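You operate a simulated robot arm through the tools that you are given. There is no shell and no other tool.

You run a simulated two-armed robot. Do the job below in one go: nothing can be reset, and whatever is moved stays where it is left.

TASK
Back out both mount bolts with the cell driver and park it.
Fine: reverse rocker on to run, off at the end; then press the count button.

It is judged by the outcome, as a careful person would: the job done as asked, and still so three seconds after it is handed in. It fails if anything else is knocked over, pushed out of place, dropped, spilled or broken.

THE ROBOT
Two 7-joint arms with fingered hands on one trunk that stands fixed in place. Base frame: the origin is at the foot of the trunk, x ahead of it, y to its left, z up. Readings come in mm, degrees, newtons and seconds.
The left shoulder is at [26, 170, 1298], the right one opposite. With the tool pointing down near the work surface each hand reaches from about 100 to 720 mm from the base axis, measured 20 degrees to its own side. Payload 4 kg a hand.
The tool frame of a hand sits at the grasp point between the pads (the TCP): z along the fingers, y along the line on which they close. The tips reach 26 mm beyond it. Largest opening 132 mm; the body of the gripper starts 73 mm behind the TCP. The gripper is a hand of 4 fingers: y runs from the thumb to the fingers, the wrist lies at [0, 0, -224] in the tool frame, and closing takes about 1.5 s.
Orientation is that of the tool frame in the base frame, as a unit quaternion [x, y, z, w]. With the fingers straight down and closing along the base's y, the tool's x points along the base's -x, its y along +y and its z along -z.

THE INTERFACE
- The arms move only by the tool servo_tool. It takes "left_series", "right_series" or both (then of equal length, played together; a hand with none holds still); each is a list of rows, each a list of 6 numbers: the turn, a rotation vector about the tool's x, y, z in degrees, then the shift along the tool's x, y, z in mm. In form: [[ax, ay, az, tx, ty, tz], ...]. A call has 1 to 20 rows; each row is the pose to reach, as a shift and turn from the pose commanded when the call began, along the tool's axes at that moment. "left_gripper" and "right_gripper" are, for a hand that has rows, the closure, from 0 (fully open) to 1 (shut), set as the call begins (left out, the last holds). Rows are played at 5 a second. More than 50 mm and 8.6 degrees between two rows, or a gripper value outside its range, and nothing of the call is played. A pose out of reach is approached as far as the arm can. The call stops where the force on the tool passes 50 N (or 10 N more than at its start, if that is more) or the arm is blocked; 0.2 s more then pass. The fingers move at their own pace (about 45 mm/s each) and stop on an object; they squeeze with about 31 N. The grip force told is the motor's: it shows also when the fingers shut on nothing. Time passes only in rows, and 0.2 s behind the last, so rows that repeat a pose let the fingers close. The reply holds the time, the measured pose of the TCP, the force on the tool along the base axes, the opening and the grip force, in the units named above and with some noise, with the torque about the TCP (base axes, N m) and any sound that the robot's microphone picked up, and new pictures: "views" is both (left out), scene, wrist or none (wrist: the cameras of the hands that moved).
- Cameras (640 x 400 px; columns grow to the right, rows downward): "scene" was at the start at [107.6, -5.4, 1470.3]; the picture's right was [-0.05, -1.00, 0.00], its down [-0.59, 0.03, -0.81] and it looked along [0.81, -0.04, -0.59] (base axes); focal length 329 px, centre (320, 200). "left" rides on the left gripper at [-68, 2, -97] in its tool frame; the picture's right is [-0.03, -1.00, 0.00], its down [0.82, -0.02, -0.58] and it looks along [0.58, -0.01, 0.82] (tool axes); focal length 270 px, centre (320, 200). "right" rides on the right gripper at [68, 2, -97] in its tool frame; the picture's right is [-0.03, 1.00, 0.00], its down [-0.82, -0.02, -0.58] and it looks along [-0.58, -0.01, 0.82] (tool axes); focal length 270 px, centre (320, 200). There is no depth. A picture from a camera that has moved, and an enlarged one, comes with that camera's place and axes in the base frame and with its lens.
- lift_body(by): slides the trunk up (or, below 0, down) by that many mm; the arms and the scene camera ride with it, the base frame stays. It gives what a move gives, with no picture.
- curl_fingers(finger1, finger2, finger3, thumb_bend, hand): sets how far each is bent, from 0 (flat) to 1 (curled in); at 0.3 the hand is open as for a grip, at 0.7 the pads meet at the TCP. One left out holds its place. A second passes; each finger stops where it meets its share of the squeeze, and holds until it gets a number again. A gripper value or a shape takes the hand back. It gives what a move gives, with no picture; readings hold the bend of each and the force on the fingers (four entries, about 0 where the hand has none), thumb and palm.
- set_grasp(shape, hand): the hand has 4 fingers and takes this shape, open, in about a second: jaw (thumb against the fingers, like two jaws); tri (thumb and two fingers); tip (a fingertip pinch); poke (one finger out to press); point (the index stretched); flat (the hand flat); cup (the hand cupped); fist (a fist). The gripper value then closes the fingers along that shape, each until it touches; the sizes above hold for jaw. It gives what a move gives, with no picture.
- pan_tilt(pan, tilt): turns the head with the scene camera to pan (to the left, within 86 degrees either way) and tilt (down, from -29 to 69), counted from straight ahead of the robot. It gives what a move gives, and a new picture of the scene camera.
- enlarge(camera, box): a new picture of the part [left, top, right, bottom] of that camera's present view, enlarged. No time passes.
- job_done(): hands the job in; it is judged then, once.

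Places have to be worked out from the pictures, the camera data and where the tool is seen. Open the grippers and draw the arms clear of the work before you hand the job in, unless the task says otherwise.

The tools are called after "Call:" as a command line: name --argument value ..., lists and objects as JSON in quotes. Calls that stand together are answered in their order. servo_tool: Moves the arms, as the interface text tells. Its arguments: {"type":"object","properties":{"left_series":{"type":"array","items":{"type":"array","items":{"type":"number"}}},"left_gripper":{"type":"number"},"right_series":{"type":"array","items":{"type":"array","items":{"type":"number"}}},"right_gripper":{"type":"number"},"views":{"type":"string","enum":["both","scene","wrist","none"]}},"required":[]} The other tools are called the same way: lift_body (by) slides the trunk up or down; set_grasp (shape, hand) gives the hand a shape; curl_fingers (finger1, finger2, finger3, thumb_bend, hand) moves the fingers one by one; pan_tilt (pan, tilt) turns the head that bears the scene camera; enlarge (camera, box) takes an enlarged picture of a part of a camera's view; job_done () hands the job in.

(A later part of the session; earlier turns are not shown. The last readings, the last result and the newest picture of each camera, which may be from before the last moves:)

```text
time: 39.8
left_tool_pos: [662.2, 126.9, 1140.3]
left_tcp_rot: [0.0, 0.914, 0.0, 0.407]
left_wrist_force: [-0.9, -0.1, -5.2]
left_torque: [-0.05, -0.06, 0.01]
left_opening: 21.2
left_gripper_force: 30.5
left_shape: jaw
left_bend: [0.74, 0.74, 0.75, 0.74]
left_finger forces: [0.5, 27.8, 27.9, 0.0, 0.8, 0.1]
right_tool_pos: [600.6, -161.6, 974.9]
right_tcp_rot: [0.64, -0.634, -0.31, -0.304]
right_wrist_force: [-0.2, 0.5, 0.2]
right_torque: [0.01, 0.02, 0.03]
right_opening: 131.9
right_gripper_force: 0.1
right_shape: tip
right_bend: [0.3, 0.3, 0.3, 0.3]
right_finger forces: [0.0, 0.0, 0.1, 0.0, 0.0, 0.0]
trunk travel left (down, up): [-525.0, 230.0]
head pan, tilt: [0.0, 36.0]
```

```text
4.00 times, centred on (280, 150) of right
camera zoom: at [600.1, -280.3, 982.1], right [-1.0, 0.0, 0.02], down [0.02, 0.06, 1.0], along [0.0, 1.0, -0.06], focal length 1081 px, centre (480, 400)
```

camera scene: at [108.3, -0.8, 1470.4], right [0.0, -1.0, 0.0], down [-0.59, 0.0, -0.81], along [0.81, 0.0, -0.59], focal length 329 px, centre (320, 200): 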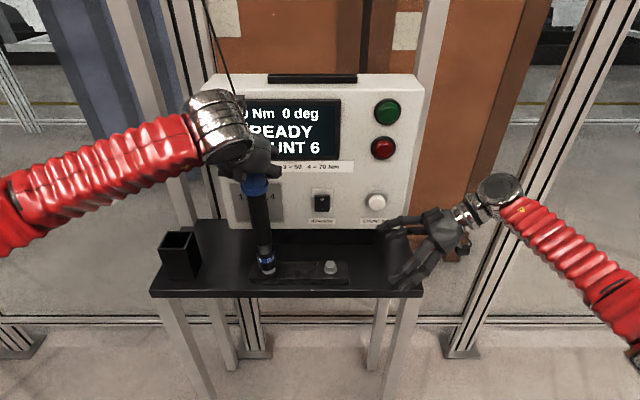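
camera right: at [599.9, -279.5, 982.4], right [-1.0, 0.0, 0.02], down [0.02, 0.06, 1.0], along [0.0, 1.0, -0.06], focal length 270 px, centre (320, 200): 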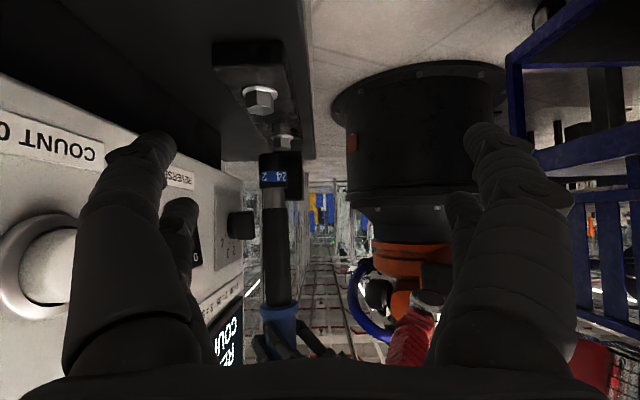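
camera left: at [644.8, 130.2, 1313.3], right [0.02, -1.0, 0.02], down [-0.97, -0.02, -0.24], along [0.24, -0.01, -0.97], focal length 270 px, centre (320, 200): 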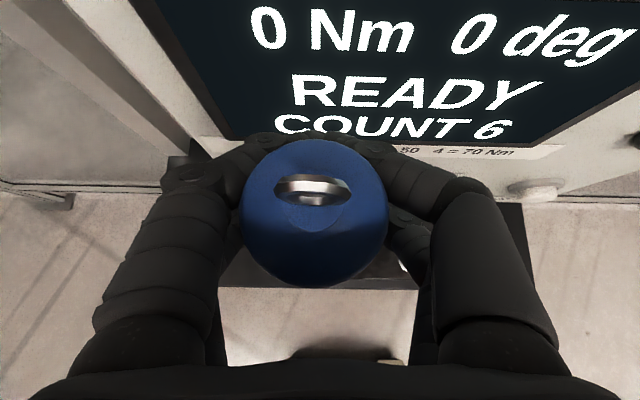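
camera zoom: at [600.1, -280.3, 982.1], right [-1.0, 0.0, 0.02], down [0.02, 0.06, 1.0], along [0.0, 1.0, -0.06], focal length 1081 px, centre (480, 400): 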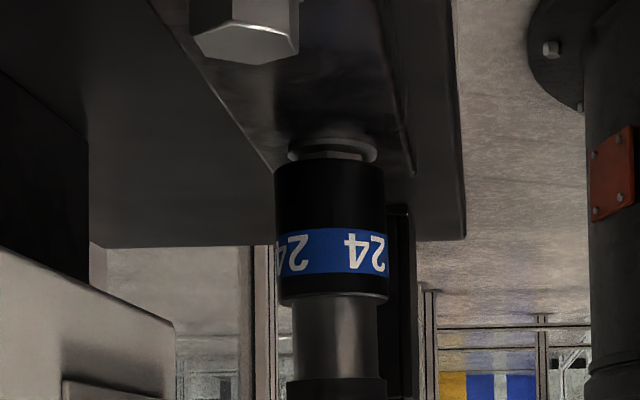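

The socket is slipping over the hex head with no resistance. I lower a further 6 mm until it seats and look at the display.

Call:
servo_tool --left_series '[[0, 0, 0, 1.5, 0, 1.3], [0, 0, 0, 3, 0, 2.7], [0, 0, 0, 4.5, 0, 4], [0, 0, 0, 4.5, 0, 4], [0, 0, 0, 4.5, 0, 4]]' --views "both"

Call:
enlarge --camera "right" --box '[230, 100, 330, 200]'

Call:
enlarge --camera "scene" --box '[200, 70, 420, 235]'

```text
time: 41.0
left_tool_pos: [661.5, 128.4, 1138.0]
left_tcp_rot: [0.0, 0.913, 0.0, 0.407]
left_wrist_force: [0.2, -0.1, -4.3]
left_torque: [-0.02, 0.0, -0.01]
left_opening: 21.0
left_gripper_force: 31.0
left_shape: jaw
left_bend: [0.74, 0.74, 0.75, 0.74]
left_finger forces: [0.6, 27.7, 27.8, 0.0, 1.1, 0.0]
right_tool_pos: [597.3, -162.9, 975.9]
right_tcp_rot: [0.64, -0.634, -0.309, -0.304]
right_wrist_force: [0.4, 0.0, -0.6]
right_torque: [-0.01, 0.02, 0.0]
right_opening: 131.7
right_gripper_force: 0.2
right_shape: tip
right_bend: [0.3, 0.3, 0.3, 0.3]
right_finger forces: [0.0, 0.1, 0.1, 0.0, 0.1, 0.0]
trunk travel left (down, up): [-525.0, 230.0]
head pan, tilt: [0.0, 36.0]
camera scene: at [108.4, -0.7, 1470.4], right [0.0, -1.0, 0.0], down [-0.59, 0.0, -0.81], along [0.81, 0.0, -0.59], focal length 329 px, centre (320, 200)
camera left: at [636.9, 130.1, 1252.7], right [0.02, -1.0, 0.02], down [-0.97, -0.02, -0.22], along [0.22, -0.01, -0.97], focal length 270 px, centre (320, 200)
```

scene: 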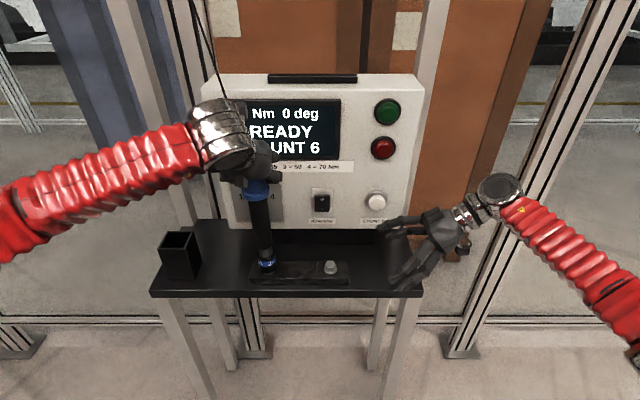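
left: 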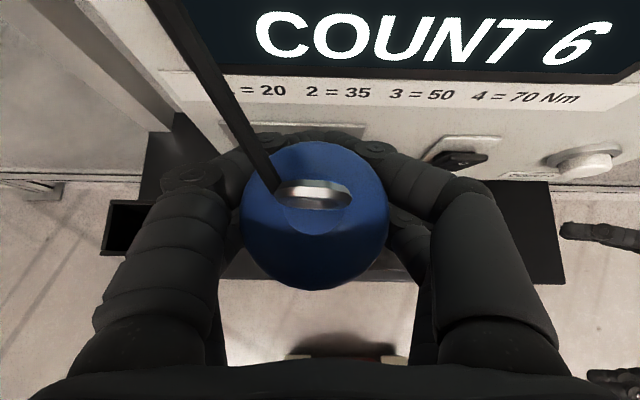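

```text
4.00 times, centred on (280, 150) of right
camera zoom: at [599.1, -280.4, 983.0], right [-1.0, 0.0, 0.02], down [0.02, 0.06, 1.0], along [0.0, 1.0, -0.06], focal length 1081 px, centre (480, 400)
```

zoom: 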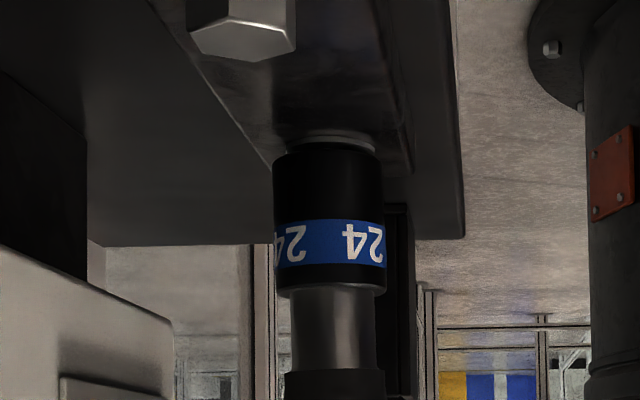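

```text
2.42 times, centred on (310, 152) of scene
camera zoom: at [108.4, -0.7, 1470.4], right [0.0, -1.0, 0.0], down [-0.59, 0.0, -0.81], along [0.81, 0.0, -0.59], focal length 797 px, centre (344, 315)
```

zoom: 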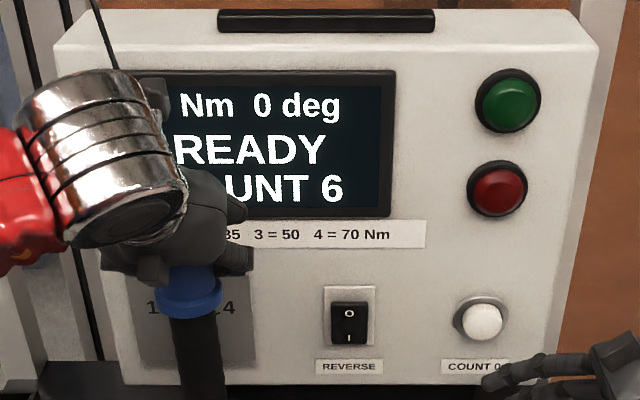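

The socket is fully over the head, almost touching the flange; still no contact force and the display reads READY. I press down further in 2 mm steps to seat it and see whether the driver starts.

Call:
servo_tool --left_series '[[0, 0, 0, 1.5, 0, 1.3], [0, 0, 0, 3, 0, 2.7], [0, 0, 0, 4.5, 0, 4], [0, 0, 0, 4.5, 0, 4], [0, 0, 0, 4.5, 0, 4]]' --views "scene"

Call:
enlarge --camera "right" --box '[230, 100, 330, 200]'

Call:
enlarge --camera "scene" --box '[200, 70, 420, 235]'

```text
time: 42.2
left_tool_pos: [661.9, 127.8, 1137.2]
left_tcp_rot: [-0.001, 0.911, 0.0, 0.413]
left_wrist_force: [1.7, -0.6, 20.2]
left_torque: [0.15, -0.08, -0.09]
left_opening: 21.0
left_gripper_force: 30.8
left_shape: jaw
left_bend: [0.74, 0.74, 0.75, 0.74]
left_finger forces: [0.5, 31.9, 30.9, 0.0, 1.3, 0.0]
right_tool_pos: [596.3, -162.6, 977.2]
right_tcp_rot: [0.64, -0.634, -0.309, -0.306]
right_wrist_force: [-0.2, 0.3, -1.0]
right_torque: [-0.04, 0.01, 0.01]
right_opening: 132.2
right_gripper_force: 0.2
right_shape: tip
right_bend: [0.3, 0.3, 0.3, 0.3]
right_finger forces: [0.0, 0.0, 0.0, 0.0, 0.1, 0.1]
trunk travel left (down, up): [-525.0, 230.0]
head pan, tilt: [0.0, 36.0]
camera scene: at [105.6, -1.3, 1470.9], right [0.0, -1.0, 0.0], down [-0.59, 0.0, -0.81], along [0.81, 0.0, -0.59], focal length 329 px, centre (320, 200)
```

scene: 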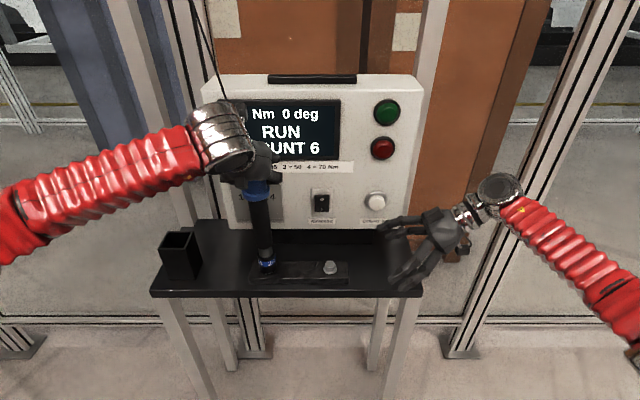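

```text
4.00 times, centred on (280, 150) of right
camera zoom: at [597.4, -280.8, 984.3], right [-1.0, 0.0, 0.02], down [0.02, 0.06, 1.0], along [0.0, 1.0, -0.06], focal length 1081 px, centre (480, 400)
```

zoom: 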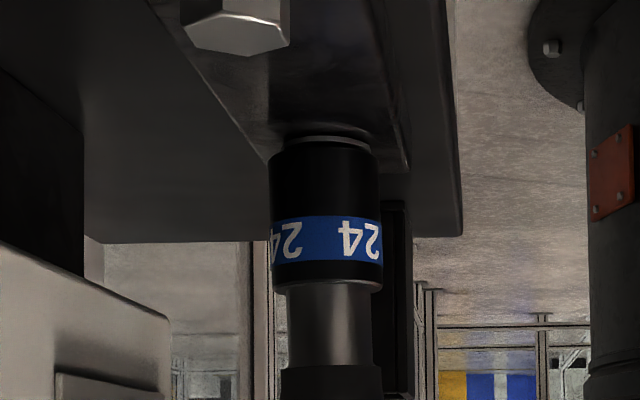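

```text
2.42 times, centred on (310, 152) of scene
camera zoom: at [105.6, -1.3, 1470.9], right [0.0, -1.0, 0.0], down [-0.59, 0.0, -0.81], along [0.81, 0.0, -0.59], focal length 797 px, centre (344, 315)
```

zoom: 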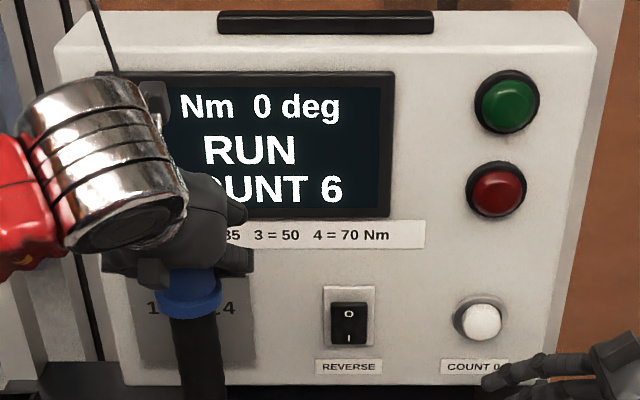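

Contact gives about 25 N and the display has gone to RUN – pressing starts it. I hold the pose and watch the display and force as the bolt turns.

Call:
servo_tool --left_series '[[0, 0, 0, 0, 0, 0], [0, 0, 0, 0, 0, 0], [0, 0, 0, 0, 0, 0], [0, 0, 0, 0, 0, 0]]' --views "scene"

Call:
enlarge --camera "right" --box '[230, 100, 330, 200]'

Call:
enlarge --camera "scene" --box '[200, 70, 420, 235]'

```text
time: 43.2
left_tool_pos: [661.4, 127.7, 1138.4]
left_tcp_rot: [-0.002, 0.911, 0.0, 0.413]
left_wrist_force: [2.4, 0.0, 30.6]
left_torque: [0.19, -0.14, -0.06]
left_opening: 21.3
left_gripper_force: 31.5
left_shape: jaw
left_bend: [0.74, 0.74, 0.75, 0.74]
left_finger forces: [0.5, 36.3, 34.8, 0.0, 1.0, 0.1]
right_tool_pos: [597.3, -163.1, 976.8]
right_tcp_rot: [0.64, -0.634, -0.308, -0.307]
right_wrist_force: [-0.2, 0.2, 0.8]
right_torque: [0.03, 0.03, 0.01]
right_opening: 132.1
right_gripper_force: 0.0
right_shape: tip
right_bend: [0.3, 0.3, 0.3, 0.3]
right_finger forces: [0.0, 0.1, 0.0, 0.1, 0.0, 0.0]
trunk travel left (down, up): [-525.0, 230.0]
head pan, tilt: [0.0, 36.0]
camera scene: at [104.7, -1.4, 1470.8], right [0.0, -1.0, 0.0], down [-0.59, 0.0, -0.81], along [0.81, 0.0, -0.59], focal length 329 px, centre (320, 200)
```

scene: 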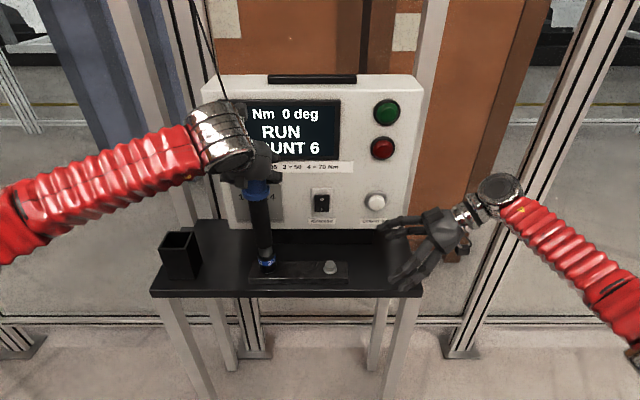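

```text
4.00 times, centred on (280, 150) of right
camera zoom: at [596.8, -280.8, 984.5], right [-1.0, 0.0, 0.02], down [0.02, 0.06, 1.0], along [0.0, 1.0, -0.06], focal length 1081 px, centre (480, 400)
```

zoom: 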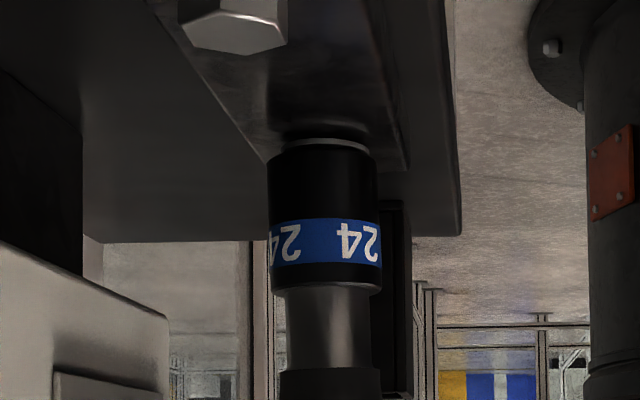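

```text
2.42 times, centred on (310, 152) of scene
camera zoom: at [104.7, -1.4, 1470.8], right [0.0, -1.0, 0.0], down [-0.59, 0.0, -0.81], along [0.81, 0.0, -0.59], focal length 797 px, centre (344, 315)
```

zoom: 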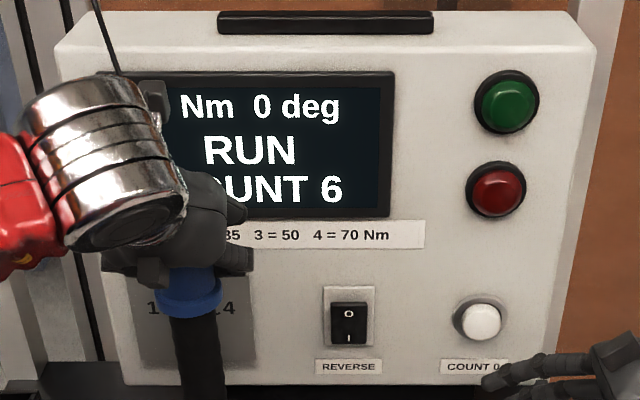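

Still RUN, and the force rose from 20 to 31 N while the TCP rose about 1 mm: the bolt is rising. I follow it upward slowly, about 1.5 mm/s, to keep a moderate push.

Call:
servo_tool --left_series '[[0, 0, 0, -0.2, 0, -0.2], [0, 0, 0, -0.4, 0, -0.4], [0, 0, 0, -0.7, 0, -0.6], [0, 0, 0, -0.9, 0, -0.8], [0, 0, 0, -1.1, 0, -1.0], [0, 0, 0, -1.3, 0, -1.2], [0, 0, 0, -1.6, 0, -1.4], [0, 0, 0, -1.8, 0, -1.6], [0, 0, 0, -2.0, 0, -1.8], [0, 0, 0, -2.2, 0, -2.0]]' --views "scene"

Call:
enlarge --camera "right" --box '[230, 100, 330, 200]'

Call:
enlarge --camera "scene" --box '[200, 70, 420, 235]'

```text
time: 45.4
left_tool_pos: [661.0, 127.9, 1140.1]
left_tcp_rot: [-0.001, 0.911, 0.0, 0.411]
left_wrist_force: [1.7, 0.4, 26.5]
left_torque: [0.07, -0.18, -0.02]
left_opening: 21.0
left_gripper_force: 31.3
left_shape: jaw
left_bend: [0.74, 0.74, 0.75, 0.74]
left_finger forces: [0.4, 34.1, 34.7, 0.1, 0.9, 0.0]
right_tool_pos: [597.3, -163.6, 976.7]
right_tcp_rot: [0.64, -0.634, -0.309, -0.306]
right_wrist_force: [-0.2, 0.2, 0.0]
right_torque: [0.0, 0.0, -0.01]
right_opening: 131.8
right_gripper_force: 0.0
right_shape: tip
right_bend: [0.3, 0.3, 0.3, 0.3]
right_finger forces: [0.1, 0.0, 0.1, 0.1, 0.1, 0.0]
trunk travel left (down, up): [-525.0, 230.0]
head pan, tilt: [0.0, 36.0]
camera scene: at [105.1, -1.3, 1470.7], right [0.0, -1.0, 0.0], down [-0.59, 0.0, -0.81], along [0.81, 0.0, -0.59], focal length 329 px, centre (320, 200)
```

scene: 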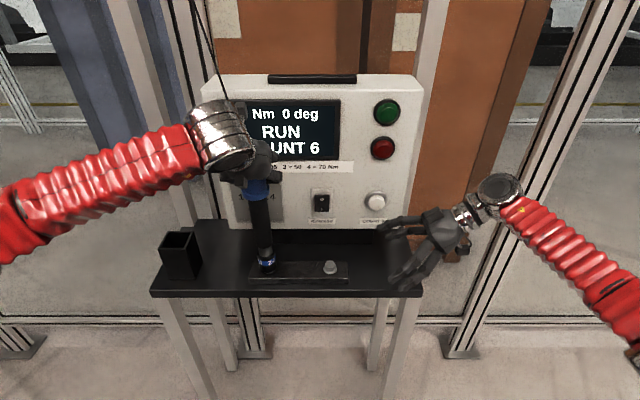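

```text
4.00 times, centred on (280, 150) of right
camera zoom: at [597.1, -280.8, 984.3], right [-1.0, 0.0, 0.02], down [0.02, 0.06, 1.0], along [0.0, 1.0, -0.06], focal length 1081 px, centre (480, 400)
```

zoom: 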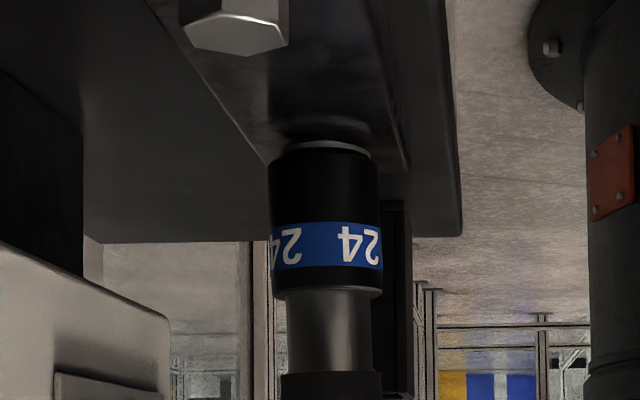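

```text
2.42 times, centred on (310, 152) of scene
camera zoom: at [105.1, -1.3, 1470.7], right [0.0, -1.0, 0.0], down [-0.59, 0.0, -0.81], along [0.81, 0.0, -0.59], focal length 797 px, centre (344, 315)
```

zoom: 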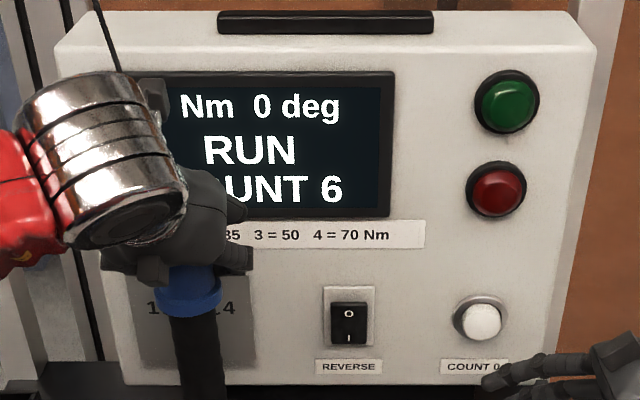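

The flange has visibly lifted and it is still in RUN at about 31 N of push. I keep following at about 1.3 mm/s for four seconds.

Call:
servo_tool --left_series '[[0, 0, 0, -0.2, 0, -0.17], [0, 0, 0, -0.39, 0, -0.35], [0, 0, 0, -0.58, 0, -0.52], [0, 0, 0, -0.78, 0, -0.69], [0, 0, 0, -0.97, 0, -0.87], [0, 0, 0, -1.16, 0, -1.04], [0, 0, 0, -1.36, 0, -1.21], [0, 0, 0, -1.55, 0, -1.38], [0, 0, 0, -1.75, 0, -1.56], [0, 0, 0, -1.94, 0, -1.73], [0, 0, 0, -2.13, 0, -1.9], [0, 0, 0, -2.33, 0, -2.08], [0, 0, 0, -2.52, 0, -2.25], [0, 0, 0, -2.72, 0, -2.42], [0, 0, 0, -2.91, 0, -2.6], [0, 0, 0, -3.1, 0, -2.77], [0, 0, 0, -3.3, 0, -2.94], [0, 0, 0, -3.5, 0, -3.11], [0, 0, 0, -3.7, 0, -3.29], [0, 0, 0, -3.88, 0, -3.46]]' --views "scene"

Call:
enlarge --camera "right" --box '[230, 100, 330, 200]'

Call:
enlarge --camera "scene" --box '[200, 70, 420, 235]'

```text
time: 49.6
left_tool_pos: [660.9, 126.9, 1145.2]
left_tcp_rot: [0.0, 0.911, 0.0, 0.412]
left_wrist_force: [2.7, 0.6, 26.1]
left_torque: [0.09, -0.13, -0.03]
left_opening: 21.2
left_gripper_force: 30.6
left_shape: jaw
left_bend: [0.74, 0.74, 0.75, 0.74]
left_finger forces: [0.4, 34.4, 36.0, 0.1, 0.8, 0.0]
right_tool_pos: [597.4, -163.4, 977.0]
right_tcp_rot: [0.64, -0.633, -0.309, -0.306]
right_wrist_force: [0.0, -0.6, 0.3]
right_torque: [-0.04, -0.03, -0.03]
right_opening: 132.0
right_gripper_force: 0.0
right_shape: tip
right_bend: [0.3, 0.3, 0.3, 0.3]
right_finger forces: [0.0, 0.1, 0.0, 0.0, 0.0, 0.1]
trunk travel left (down, up): [-525.0, 230.0]
head pan, tilt: [0.0, 36.0]
camera scene: at [105.1, -1.3, 1470.7], right [0.0, -1.0, 0.0], down [-0.59, 0.0, -0.81], along [0.81, 0.0, -0.59], focal length 329 px, centre (320, 200)
```

scene: 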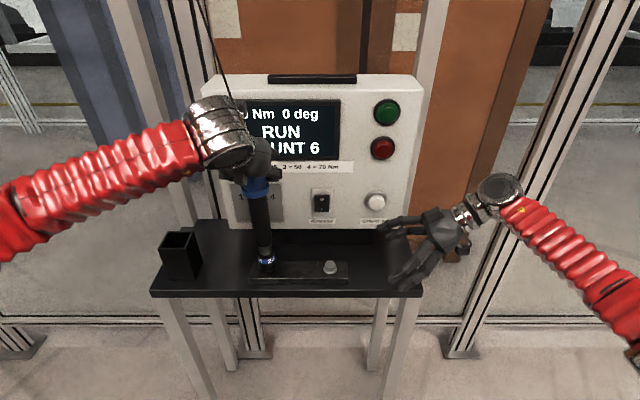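

```text
4.00 times, centred on (280, 150) of right
camera zoom: at [597.1, -280.8, 984.4], right [-1.0, 0.0, 0.02], down [0.02, 0.06, 1.0], along [0.0, 1.0, -0.06], focal length 1081 px, centre (480, 400)
```

zoom: 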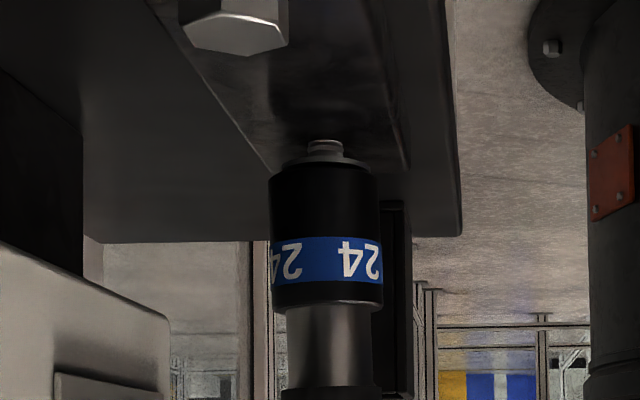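

```text
2.42 times, centred on (310, 152) of scene
camera zoom: at [105.1, -1.3, 1470.7], right [0.0, -1.0, 0.0], down [-0.59, 0.0, -0.81], along [0.81, 0.0, -0.59], focal length 797 px, centre (344, 315)
```

zoom: 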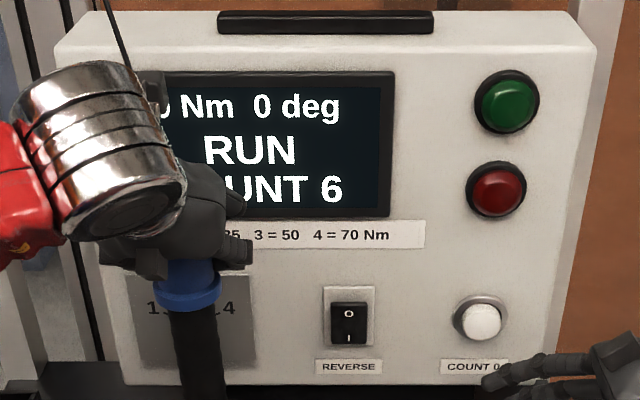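

The thread is emerging steadily at about 1.3 mm/s with constant push, still RUN. I follow for another four seconds.

Call:
servo_tool --left_series '[[0, 0, 0, -0.2, 0, -0.17], [0, 0, 0, -0.39, 0, -0.35], [0, 0, 0, -0.58, 0, -0.52], [0, 0, 0, -0.78, 0, -0.69], [0, 0, 0, -0.97, 0, -0.87], [0, 0, 0, -1.16, 0, -1.04], [0, 0, 0, -1.36, 0, -1.21], [0, 0, 0, -1.55, 0, -1.38], [0, 0, 0, -1.75, 0, -1.56], [0, 0, 0, -1.94, 0, -1.73], [0, 0, 0, -2.13, 0, -1.9], [0, 0, 0, -2.33, 0, -2.08], [0, 0, 0, -2.52, 0, -2.25], [0, 0, 0, -2.72, 0, -2.42], [0, 0, 0, -2.91, 0, -2.6], [0, 0, 0, -3.1, 0, -2.77]]' --views "scene"

Call:
enlarge --camera "right" --box '[230, 100, 330, 200]'

Call:
enlarge --camera "scene" --box '[200, 70, 420, 235]'

```text
time: 53.0
left_tool_pos: [660.4, 126.4, 1149.7]
left_tcp_rot: [-0.001, 0.912, 0.001, 0.411]
left_wrist_force: [1.1, 0.3, 24.0]
left_torque: [0.31, -0.15, -0.03]
left_opening: 20.9
left_gripper_force: 31.2
left_shape: jaw
left_bend: [0.74, 0.74, 0.75, 0.74]
left_finger forces: [0.2, 35.7, 32.9, 0.1, 0.6, 0.1]
right_tool_pos: [597.7, -162.4, 977.6]
right_tcp_rot: [0.64, -0.634, -0.308, -0.305]
right_wrist_force: [0.9, -0.2, 0.5]
right_torque: [0.0, -0.02, 0.0]
right_opening: 131.8
right_gripper_force: 0.0
right_shape: tip
right_bend: [0.3, 0.3, 0.3, 0.3]
right_finger forces: [0.0, 0.0, 0.0, 0.0, 0.1, 0.1]
trunk travel left (down, up): [-525.0, 230.0]
head pan, tilt: [0.0, 36.0]
camera scene: at [105.4, -1.2, 1470.7], right [0.0, -1.0, 0.0], down [-0.59, 0.0, -0.81], along [0.81, 0.0, -0.59], focal length 329 px, centre (320, 200)
```

scene: 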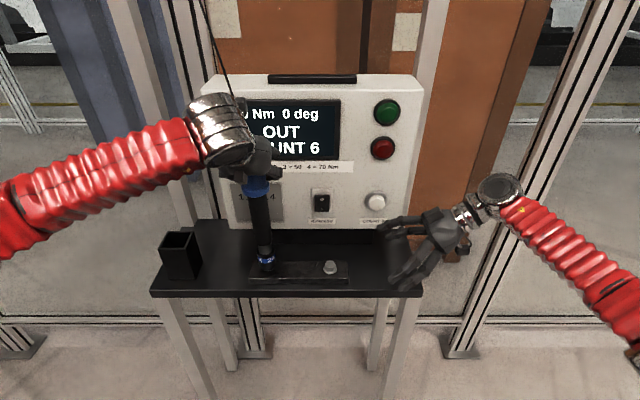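

```text
4.00 times, centred on (280, 150) of right
camera zoom: at [597.3, -280.7, 984.2], right [-1.0, 0.0, 0.02], down [0.02, 0.06, 1.0], along [0.0, 1.0, -0.06], focal length 1081 px, centre (480, 400)
```

zoom: 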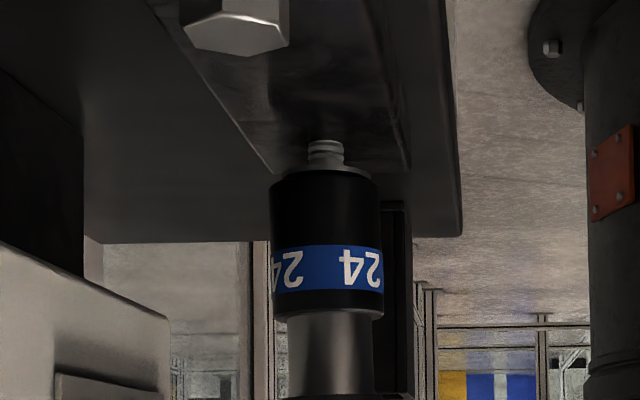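

```text
2.42 times, centred on (310, 152) of scene
camera zoom: at [105.4, -1.2, 1470.7], right [0.0, -1.0, 0.0], down [-0.59, 0.0, -0.81], along [0.81, 0.0, -0.59], focal length 797 px, centre (344, 315)
```

zoom: 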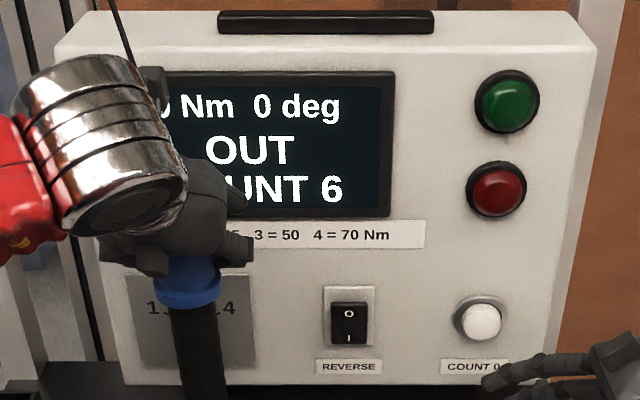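

The display shows OUT and the push is steady: the first bolt is backed out. I lift the driver straight up 50 mm off the head and check that the bolt stays in place.

Call:
servo_tool --left_series '[[0, 0, 0, -3.7, 0, -3.3], [0, 0, 0, -7.5, 0, -6.6], [0, 0, 0, -11.2, 0, -9.9], [0, 0, 0, -15, 0, -13.2], [0, 0, 0, -18.7, 0, -16.5], [0, 0, 0, -22.5, 0, -19.8], [0, 0, 0, -30, 0, -26.4], [0, 0, 0, -37.5, 0, -33], [0, 0, 0, -37.5, 0, -33]]' --views "both"

Call:
enlarge --camera "right" --box '[210, 60, 350, 200]'

Call:
enlarge --camera "scene" --box '[230, 210, 350, 300]'

```text
time: 55.0
left_tool_pos: [663.8, 126.9, 1194.7]
left_tcp_rot: [0.0, 0.913, 0.0, 0.407]
left_wrist_force: [-0.4, -0.1, -4.3]
left_torque: [-0.01, -0.02, 0.01]
left_opening: 21.3
left_gripper_force: 30.7
left_shape: jaw
left_bend: [0.74, 0.74, 0.75, 0.74]
left_finger forces: [0.2, 28.2, 27.9, 0.0, 0.6, 0.0]
right_tool_pos: [599.0, -161.7, 975.5]
right_tcp_rot: [0.64, -0.634, -0.309, -0.304]
right_wrist_force: [-0.7, -0.3, -0.3]
right_torque: [-0.01, 0.02, 0.0]
right_opening: 131.8
right_gripper_force: 0.0
right_shape: tip
right_bend: [0.3, 0.3, 0.3, 0.3]
right_finger forces: [0.0, 0.0, 0.0, 0.1, 0.0, 0.0]
trunk travel left (down, up): [-525.0, 230.0]
head pan, tilt: [0.0, 36.0]
camera scene: at [108.5, -0.6, 1470.4], right [0.0, -1.0, 0.0], down [-0.59, 0.0, -0.81], along [0.81, 0.0, -0.59], focal length 329 px, centre (320, 200)
camera left: at [638.0, 130.1, 1309.0], right [0.02, -1.0, 0.02], down [-0.97, -0.02, -0.22], along [0.22, -0.01, -0.97], focal length 270 px, centre (320, 200)
```

scene: 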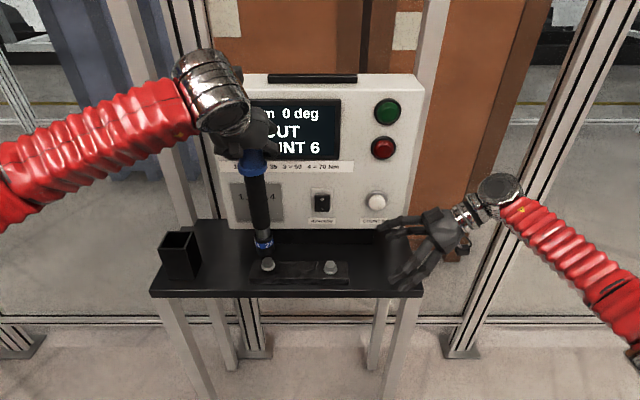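
left: 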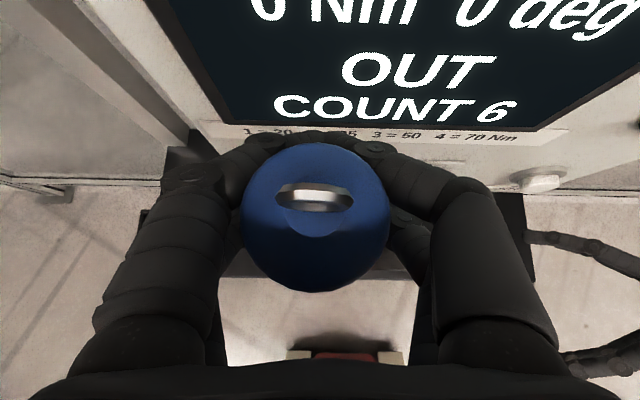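

```text
2.86 times, centred on (280, 130) of right
camera zoom: at [599.2, -280.4, 982.9], right [-1.0, 0.0, 0.02], down [0.02, 0.06, 1.0], along [0.0, 1.0, -0.06], focal length 772 px, centre (434, 400)
```

zoom: 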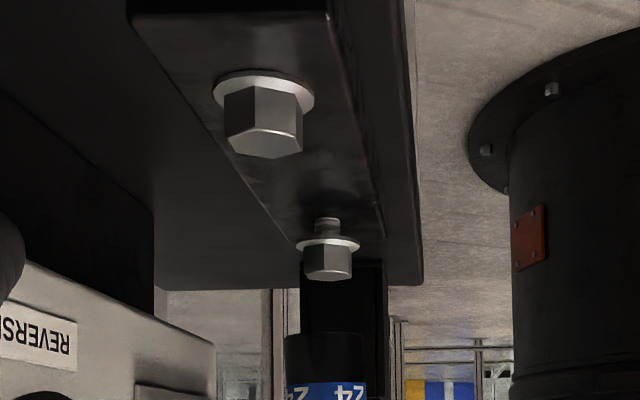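

```text
4.44 times, centred on (290, 255) of scene
camera zoom: at [108.5, -0.6, 1470.4], right [0.0, -1.0, 0.0], down [-0.59, 0.0, -0.81], along [0.81, 0.0, -0.59], focal length 1462 px, centre (453, -44)
```

zoom: 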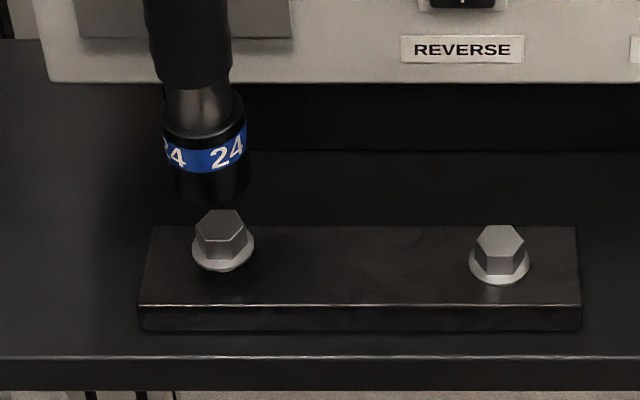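

The first bolt stands proud and stable, and the driver is clear of it. I move the left hand 151 mm toward -y over the right bolt at this height and draw the right hand back 30 mm for clearance.

Call:
servo_tool --left_series '[[0, 0, 0, 0, -8, 0], [0, 0, 0, 0, -24, 0], [0, 0, 0, 0, -42, 0], [0, 0, 0, 0, -60, 0], [0, 0, 0, 0, -78, 0], [0, 0, 0, 0, -96, 0], [0, 0, 0, 0, -114, 0], [0, 0, 0, 0, -132, 0], [0, 0, 0, 0, -145, 0], [0, 0, 0, 0, -151, 0], [0, 0, 0, 0, -151, 0]]' --right_series '[[0, 0, 0, 6, 0, -8], [0, 0, 0, 12, 0, -16], [0, 0, 0, 18.6, 0, -23.5], [0, 0, 0, 18.6, 0, -23.5], [0, 0, 0, 18.6, 0, -23.5], [0, 0, 0, 18.6, 0, -23.5], [0, 0, 0, 18.6, 0, -23.5], [0, 0, 0, 18.6, 0, -23.5], [0, 0, 0, 18.6, 0, -23.5], [0, 0, 0, 18.6, 0, -23.5], [0, 0, 0, 18.6, 0, -23.5]]' --views "both"

Call:
enlarge --camera "right" --box '[200, 60, 340, 200]'

Call:
enlarge --camera "scene" --box '[290, 215, 370, 285]'

```text
time: 57.4
left_tool_pos: [662.8, -23.0, 1193.4]
left_tcp_rot: [-0.001, 0.912, 0.001, 0.409]
left_wrist_force: [-0.5, 0.4, -3.8]
left_torque: [-0.02, -0.05, 0.02]
left_opening: 21.0
left_gripper_force: 30.7
left_shape: jaw
left_bend: [0.74, 0.74, 0.75, 0.74]
left_finger forces: [0.0, 27.9, 27.8, 0.1, 0.5, 0.1]
right_tool_pos: [600.8, -191.5, 976.0]
right_tcp_rot: [0.641, -0.634, -0.309, -0.304]
right_wrist_force: [0.8, -0.2, -0.3]
right_torque: [0.0, -0.01, -0.03]
right_opening: 132.0
right_gripper_force: 0.0
right_shape: tip
right_bend: [0.3, 0.3, 0.3, 0.3]
right_finger forces: [0.0, 0.1, 0.1, 0.0, 0.0, 0.1]
trunk travel left (down, up): [-525.0, 230.0]
head pan, tilt: [0.0, 36.0]
camera scene: at [108.5, -0.8, 1470.4], right [0.0, -1.0, 0.0], down [-0.59, 0.0, -0.81], along [0.81, 0.0, -0.59], focal length 329 px, centre (320, 200)
camera right: at [600.4, -309.3, 983.4], right [-1.0, 0.0, 0.02], down [0.02, 0.06, 1.0], along [0.0, 1.0, -0.06], focal length 270 px, centre (320, 200)
camera left: at [637.3, -21.5, 1308.7], right [0.02, -1.0, 0.02], down [-0.97, -0.02, -0.22], along [0.22, -0.01, -0.97], focal length 270 px, centre (320, 200)
```

scene: 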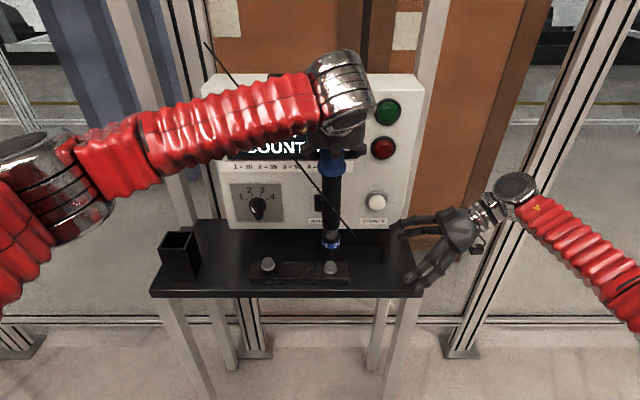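
right: 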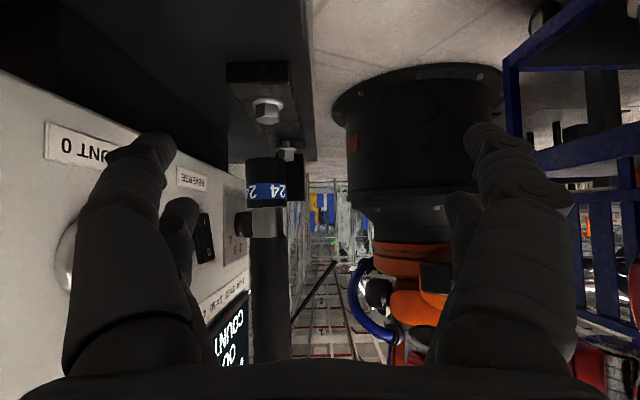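
left: 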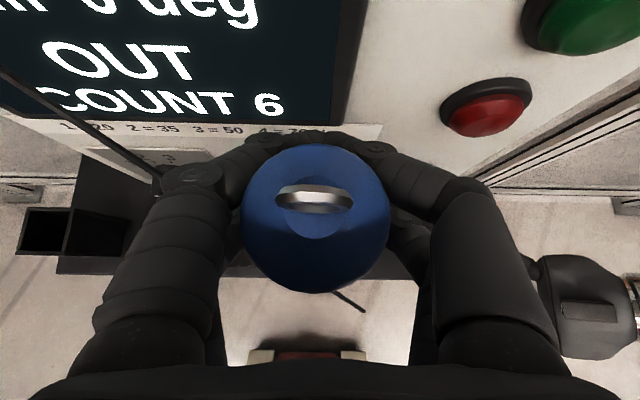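

```text
2.86 times, centred on (270, 130) of right
camera zoom: at [600.4, -309.3, 983.4], right [-1.0, 0.0, 0.02], down [0.02, 0.06, 1.0], along [0.0, 1.0, -0.06], focal length 772 px, centre (463, 400)
```

zoom: 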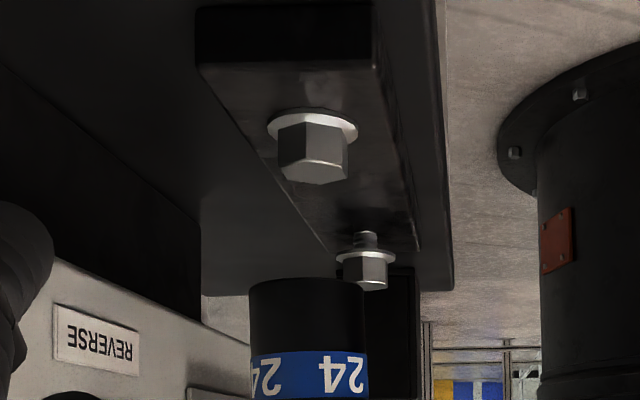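

```text
5.71 times, centred on (330, 250) of scene
camera zoom: at [108.5, -0.8, 1470.4], right [0.0, -1.0, 0.0], down [-0.59, 0.0, -0.81], along [0.81, 0.0, -0.59], focal length 1879 px, centre (263, -86)
```

zoom: 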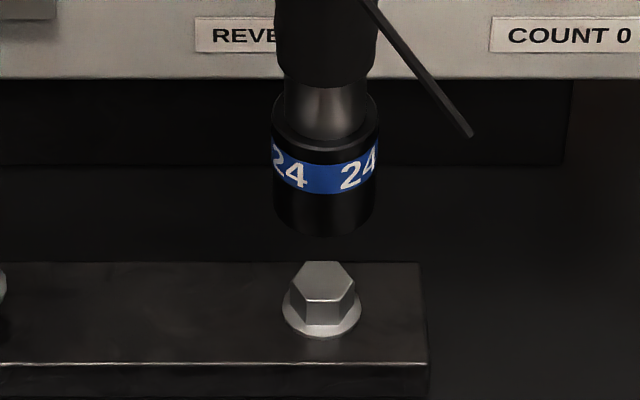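

In y it is aligned to under 1 mm; from the side it seems about 3 mm too far +x. I check the driver's lean in the side view before correcting.

Call:
enlarge --camera "right" --box '[220, 60, 340, 380]'

Call:
enlarge --camera "scene" --box '[280, 130, 380, 290]'

```text
1.25 times, centred on (280, 220) of right
camera zoom: at [600.4, -309.3, 983.4], right [-1.0, 0.0, 0.02], down [0.02, 0.06, 1.0], along [0.0, 1.0, -0.06], focal length 338 px, centre (370, 175)
```

zoom: 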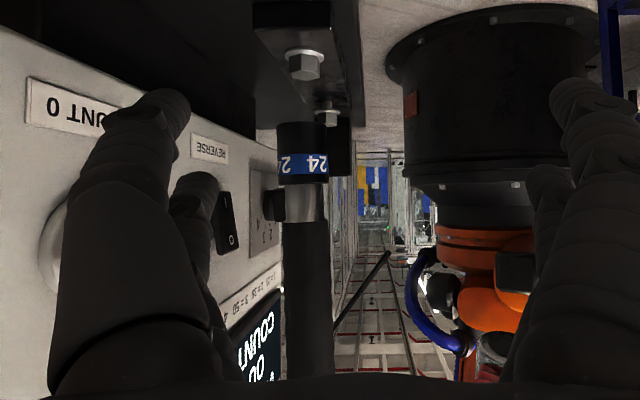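

```text
2.50 times, centred on (330, 210) of scene
camera zoom: at [108.5, -0.8, 1470.4], right [0.0, -1.0, 0.0], down [-0.59, 0.0, -0.81], along [0.81, 0.0, -0.59], focal length 822 px, centre (295, 175)
```

zoom: 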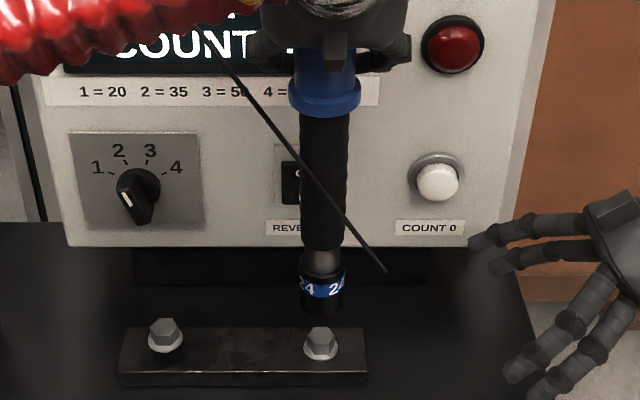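

The driver's shaft looks upright. A straight cord-like line now passes in front of the shaft, so I turn the head up and left to see where the cord runs before going on.

Call:
pan_tilt --pan 12 --tilt 10

```text
time: 58.3
left_tool_pos: [663.3, -23.6, 1194.2]
left_tcp_rot: [0.0, 0.913, 0.0, 0.408]
left_wrist_force: [0.3, 1.6, -3.3]
left_torque: [0.02, -0.01, 0.03]
left_opening: 21.2
left_gripper_force: 31.1
left_shape: jaw
left_bend: [0.74, 0.74, 0.75, 0.74]
left_finger forces: [0.0, 27.8, 27.8, 0.0, 0.6, 0.0]
right_tool_pos: [600.7, -190.8, 976.3]
right_tcp_rot: [0.641, -0.634, -0.309, -0.304]
right_wrist_force: [-0.1, 0.5, 1.1]
right_torque: [0.01, -0.02, 0.02]
right_opening: 131.8
right_gripper_force: 0.0
right_shape: tip
right_bend: [0.3, 0.3, 0.3, 0.3]
right_finger forces: [0.0, 0.1, 0.1, 0.0, 0.0, 0.0]
trunk travel left (down, up): [-525.0, 230.0]
head pan, tilt: [12.0, 10.0]
camera scene: at [112.0, 18.4, 1512.0], right [0.21, -0.98, 0.0], down [-0.17, -0.04, -0.98], along [0.96, 0.2, -0.18], focal length 329 px, centre (320, 200)
```

scene: 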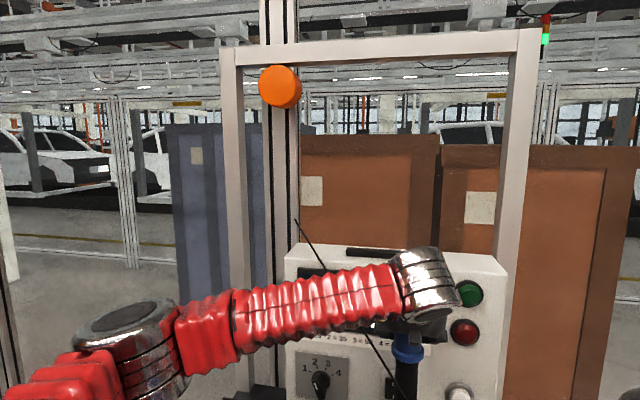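

The cord belongs to an orange balancer reel on the gantry; it puts no noticeable force on the driver, so I go on. I turn the head back, shift the driver 3 mm toward -x and lower 32 mm to just above the right bolt's head.

Call:
pan_tilt --pan 0 --tilt 36

Call:
servo_tool --left_series '[[0, 0, 0, 2, 0, -2.2], [0, 0, 0, 8, 0, 3], [0, 0, 0, 14, 0, 8.4], [0, 0, 0, 20, 0, 13.6], [0, 0, 0, 26, 0, 18.9], [0, 0, 0, 26, 0, 18.9]]' --views "scene"

Call:
enlarge --camera "right" --box '[220, 80, 320, 180]'

Call:
enlarge --camera "scene" --box '[300, 230, 360, 282]'

```text
time: 59.2
left_tool_pos: [662.3, -23.4, 1193.7]
left_tcp_rot: [0.0, 0.913, 0.0, 0.409]
left_wrist_force: [0.2, -0.3, -4.3]
left_torque: [0.03, -0.08, 0.01]
left_opening: 21.3
left_gripper_force: 30.7
left_shape: jaw
left_bend: [0.74, 0.74, 0.75, 0.74]
left_finger forces: [0.1, 27.8, 27.9, 0.1, 0.5, 0.0]
right_tool_pos: [600.4, -190.9, 976.3]
right_tcp_rot: [0.64, -0.635, -0.308, -0.304]
right_wrist_force: [0.7, 0.1, 0.1]
right_torque: [-0.01, -0.01, -0.04]
right_opening: 131.8
right_gripper_force: 0.2
right_shape: tip
right_bend: [0.3, 0.3, 0.3, 0.3]
right_finger forces: [0.0, 0.1, 0.1, 0.0, 0.1, 0.0]
trunk travel left (down, up): [-525.0, 230.0]
head pan, tilt: [0.0, 36.0]
camera scene: at [108.5, -0.8, 1470.5], right [0.0, -1.0, 0.0], down [-0.59, 0.0, -0.81], along [0.81, 0.0, -0.59], focal length 329 px, centre (320, 200)
```

scene: 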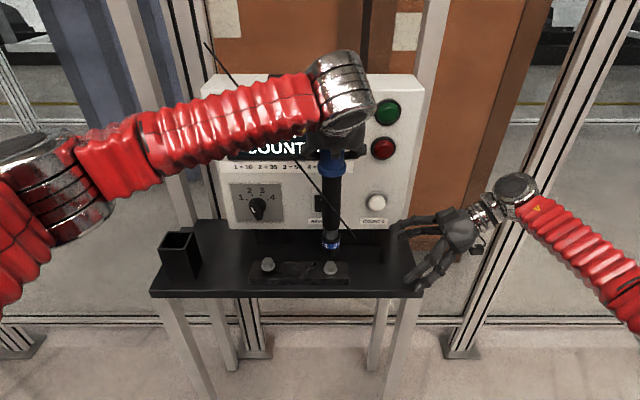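

```text
time: 60.6
left_tool_pos: [660.3, -21.3, 1162.1]
left_tcp_rot: [0.0, 0.912, 0.0, 0.409]
left_wrist_force: [-0.4, 0.2, -3.8]
left_torque: [0.0, -0.04, -0.02]
left_opening: 21.1
left_gripper_force: 30.8
left_shape: jaw
left_bend: [0.74, 0.74, 0.75, 0.74]
left_finger forces: [0.1, 27.8, 27.8, 0.1, 0.4, 0.0]
right_tool_pos: [598.9, -192.9, 976.1]
right_tcp_rot: [0.64, -0.634, -0.309, -0.305]
right_wrist_force: [-0.6, 0.9, -0.7]
right_torque: [0.03, 0.02, 0.0]
right_opening: 131.5
right_gripper_force: 0.1
right_shape: tip
right_bend: [0.3, 0.3, 0.3, 0.3]
right_finger forces: [0.1, 0.0, 0.0, 0.0, 0.0, 0.0]
trunk travel left (down, up): [-525.0, 230.0]
head pan, tilt: [0.0, 36.0]
camera scene: at [108.3, -0.9, 1470.4], right [0.0, -1.0, 0.0], down [-0.59, 0.0, -0.81], along [0.81, 0.0, -0.59], focal length 329 px, centre (320, 200)
```

scene: 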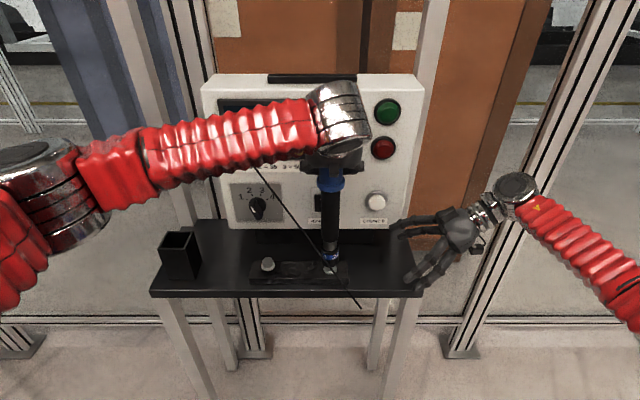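

```text
4.00 times, centred on (270, 130) of right
camera zoom: at [600.3, -309.4, 983.5], right [-1.0, 0.0, 0.02], down [0.02, 0.06, 1.0], along [0.0, 1.0, -0.06], focal length 1081 px, centre (520, 480)
```

zoom: 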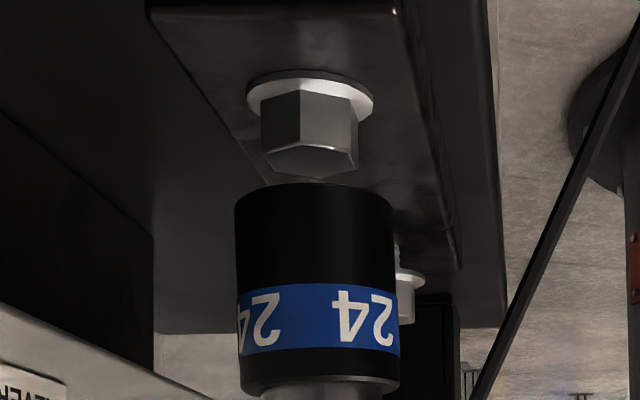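

```text
7.69 times, centred on (330, 256) of scene
camera zoom: at [108.3, -0.9, 1470.4], right [0.0, -1.0, 0.0], down [-0.59, 0.0, -0.81], along [0.81, 0.0, -0.59], focal length 2530 px, centre (243, -231)
```

zoom: 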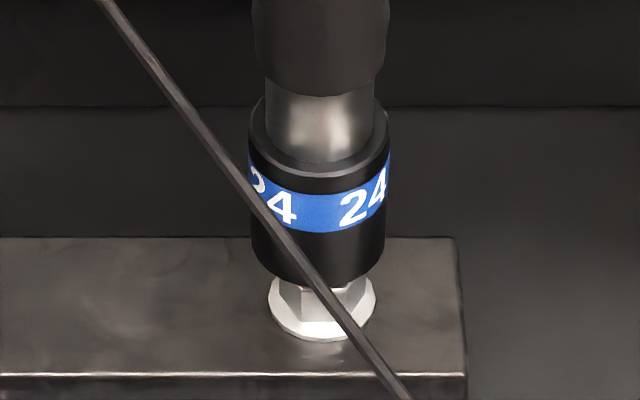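

From the side the socket is aligned with the right bolt within half a mm; in the scene view it is about 1.8 mm toward +y. I shift that out first, then lower 16 mm over the head and check.

Call:
servo_tool --left_series '[[0, 0, 0, 0, -1.7, 0], [0, 0, 0, 0, -1.7, 0], [0, 0, 0, 3, -1.7, 2.6], [0, 0, 0, 6, -1.7, 5.3], [0, 0, 0, 9, -1.7, 8], [0, 0, 0, 12, -1.7, 10.6], [0, 0, 0, 12, -1.7, 10.6]]' --views "none"

Call:
enlarge --camera "right" --box '[220, 80, 320, 180]'

Call:
enlarge --camera "scene" --box '[300, 230, 360, 282]'

```text
time: 62.2
left_tool_pos: [660.3, -24.1, 1145.6]
left_tcp_rot: [0.0, 0.913, 0.0, 0.409]
left_wrist_force: [0.4, -0.5, -3.9]
left_torque: [0.01, -0.02, 0.01]
left_opening: 21.2
left_gripper_force: 31.2
left_shape: jaw
left_bend: [0.74, 0.74, 0.75, 0.74]
left_finger forces: [0.2, 27.8, 27.8, 0.0, 0.5, 0.1]
right_tool_pos: [600.4, -191.5, 975.8]
right_tcp_rot: [0.64, -0.634, -0.309, -0.304]
right_wrist_force: [-0.4, 0.1, -0.2]
right_torque: [0.03, 0.01, 0.01]
right_opening: 131.9
right_gripper_force: 0.2
right_shape: tip
right_bend: [0.3, 0.3, 0.3, 0.3]
right_finger forces: [0.1, 0.0, 0.1, 0.0, 0.0, 0.0]
trunk travel left (down, up): [-525.0, 230.0]
head pan, tilt: [0.0, 36.0]
```

```text
4.00 times, centred on (270, 130) of right
camera zoom: at [600.4, -309.4, 983.4], right [-1.0, 0.0, 0.02], down [0.02, 0.06, 1.0], along [0.0, 1.0, -0.06], focal length 1081 px, centre (520, 480)
```

zoom: 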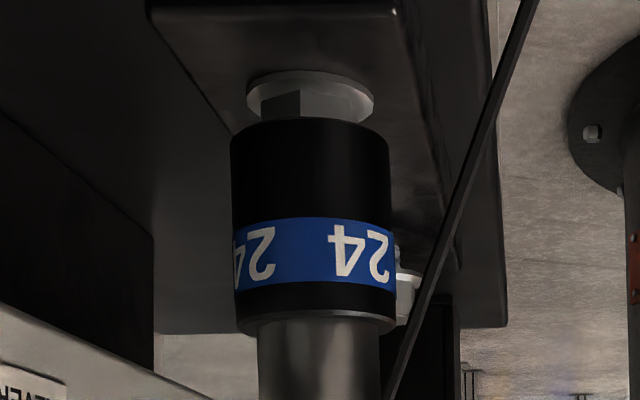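

```text
7.69 times, centred on (330, 256) of scene
camera zoom: at [108.4, -0.9, 1470.4], right [0.0, -1.0, 0.0], down [-0.59, 0.0, -0.81], along [0.81, 0.0, -0.59], focal length 2530 px, centre (243, -231)
```

zoom: 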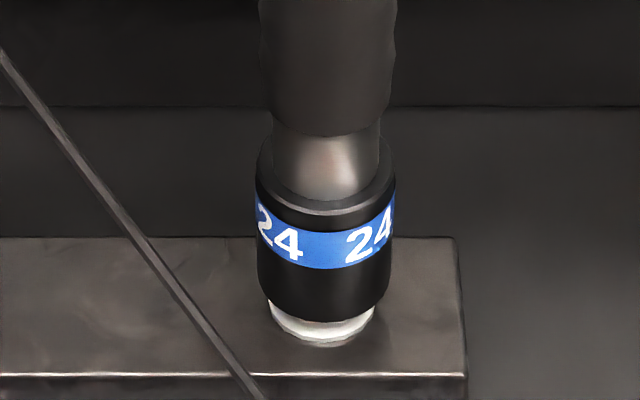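

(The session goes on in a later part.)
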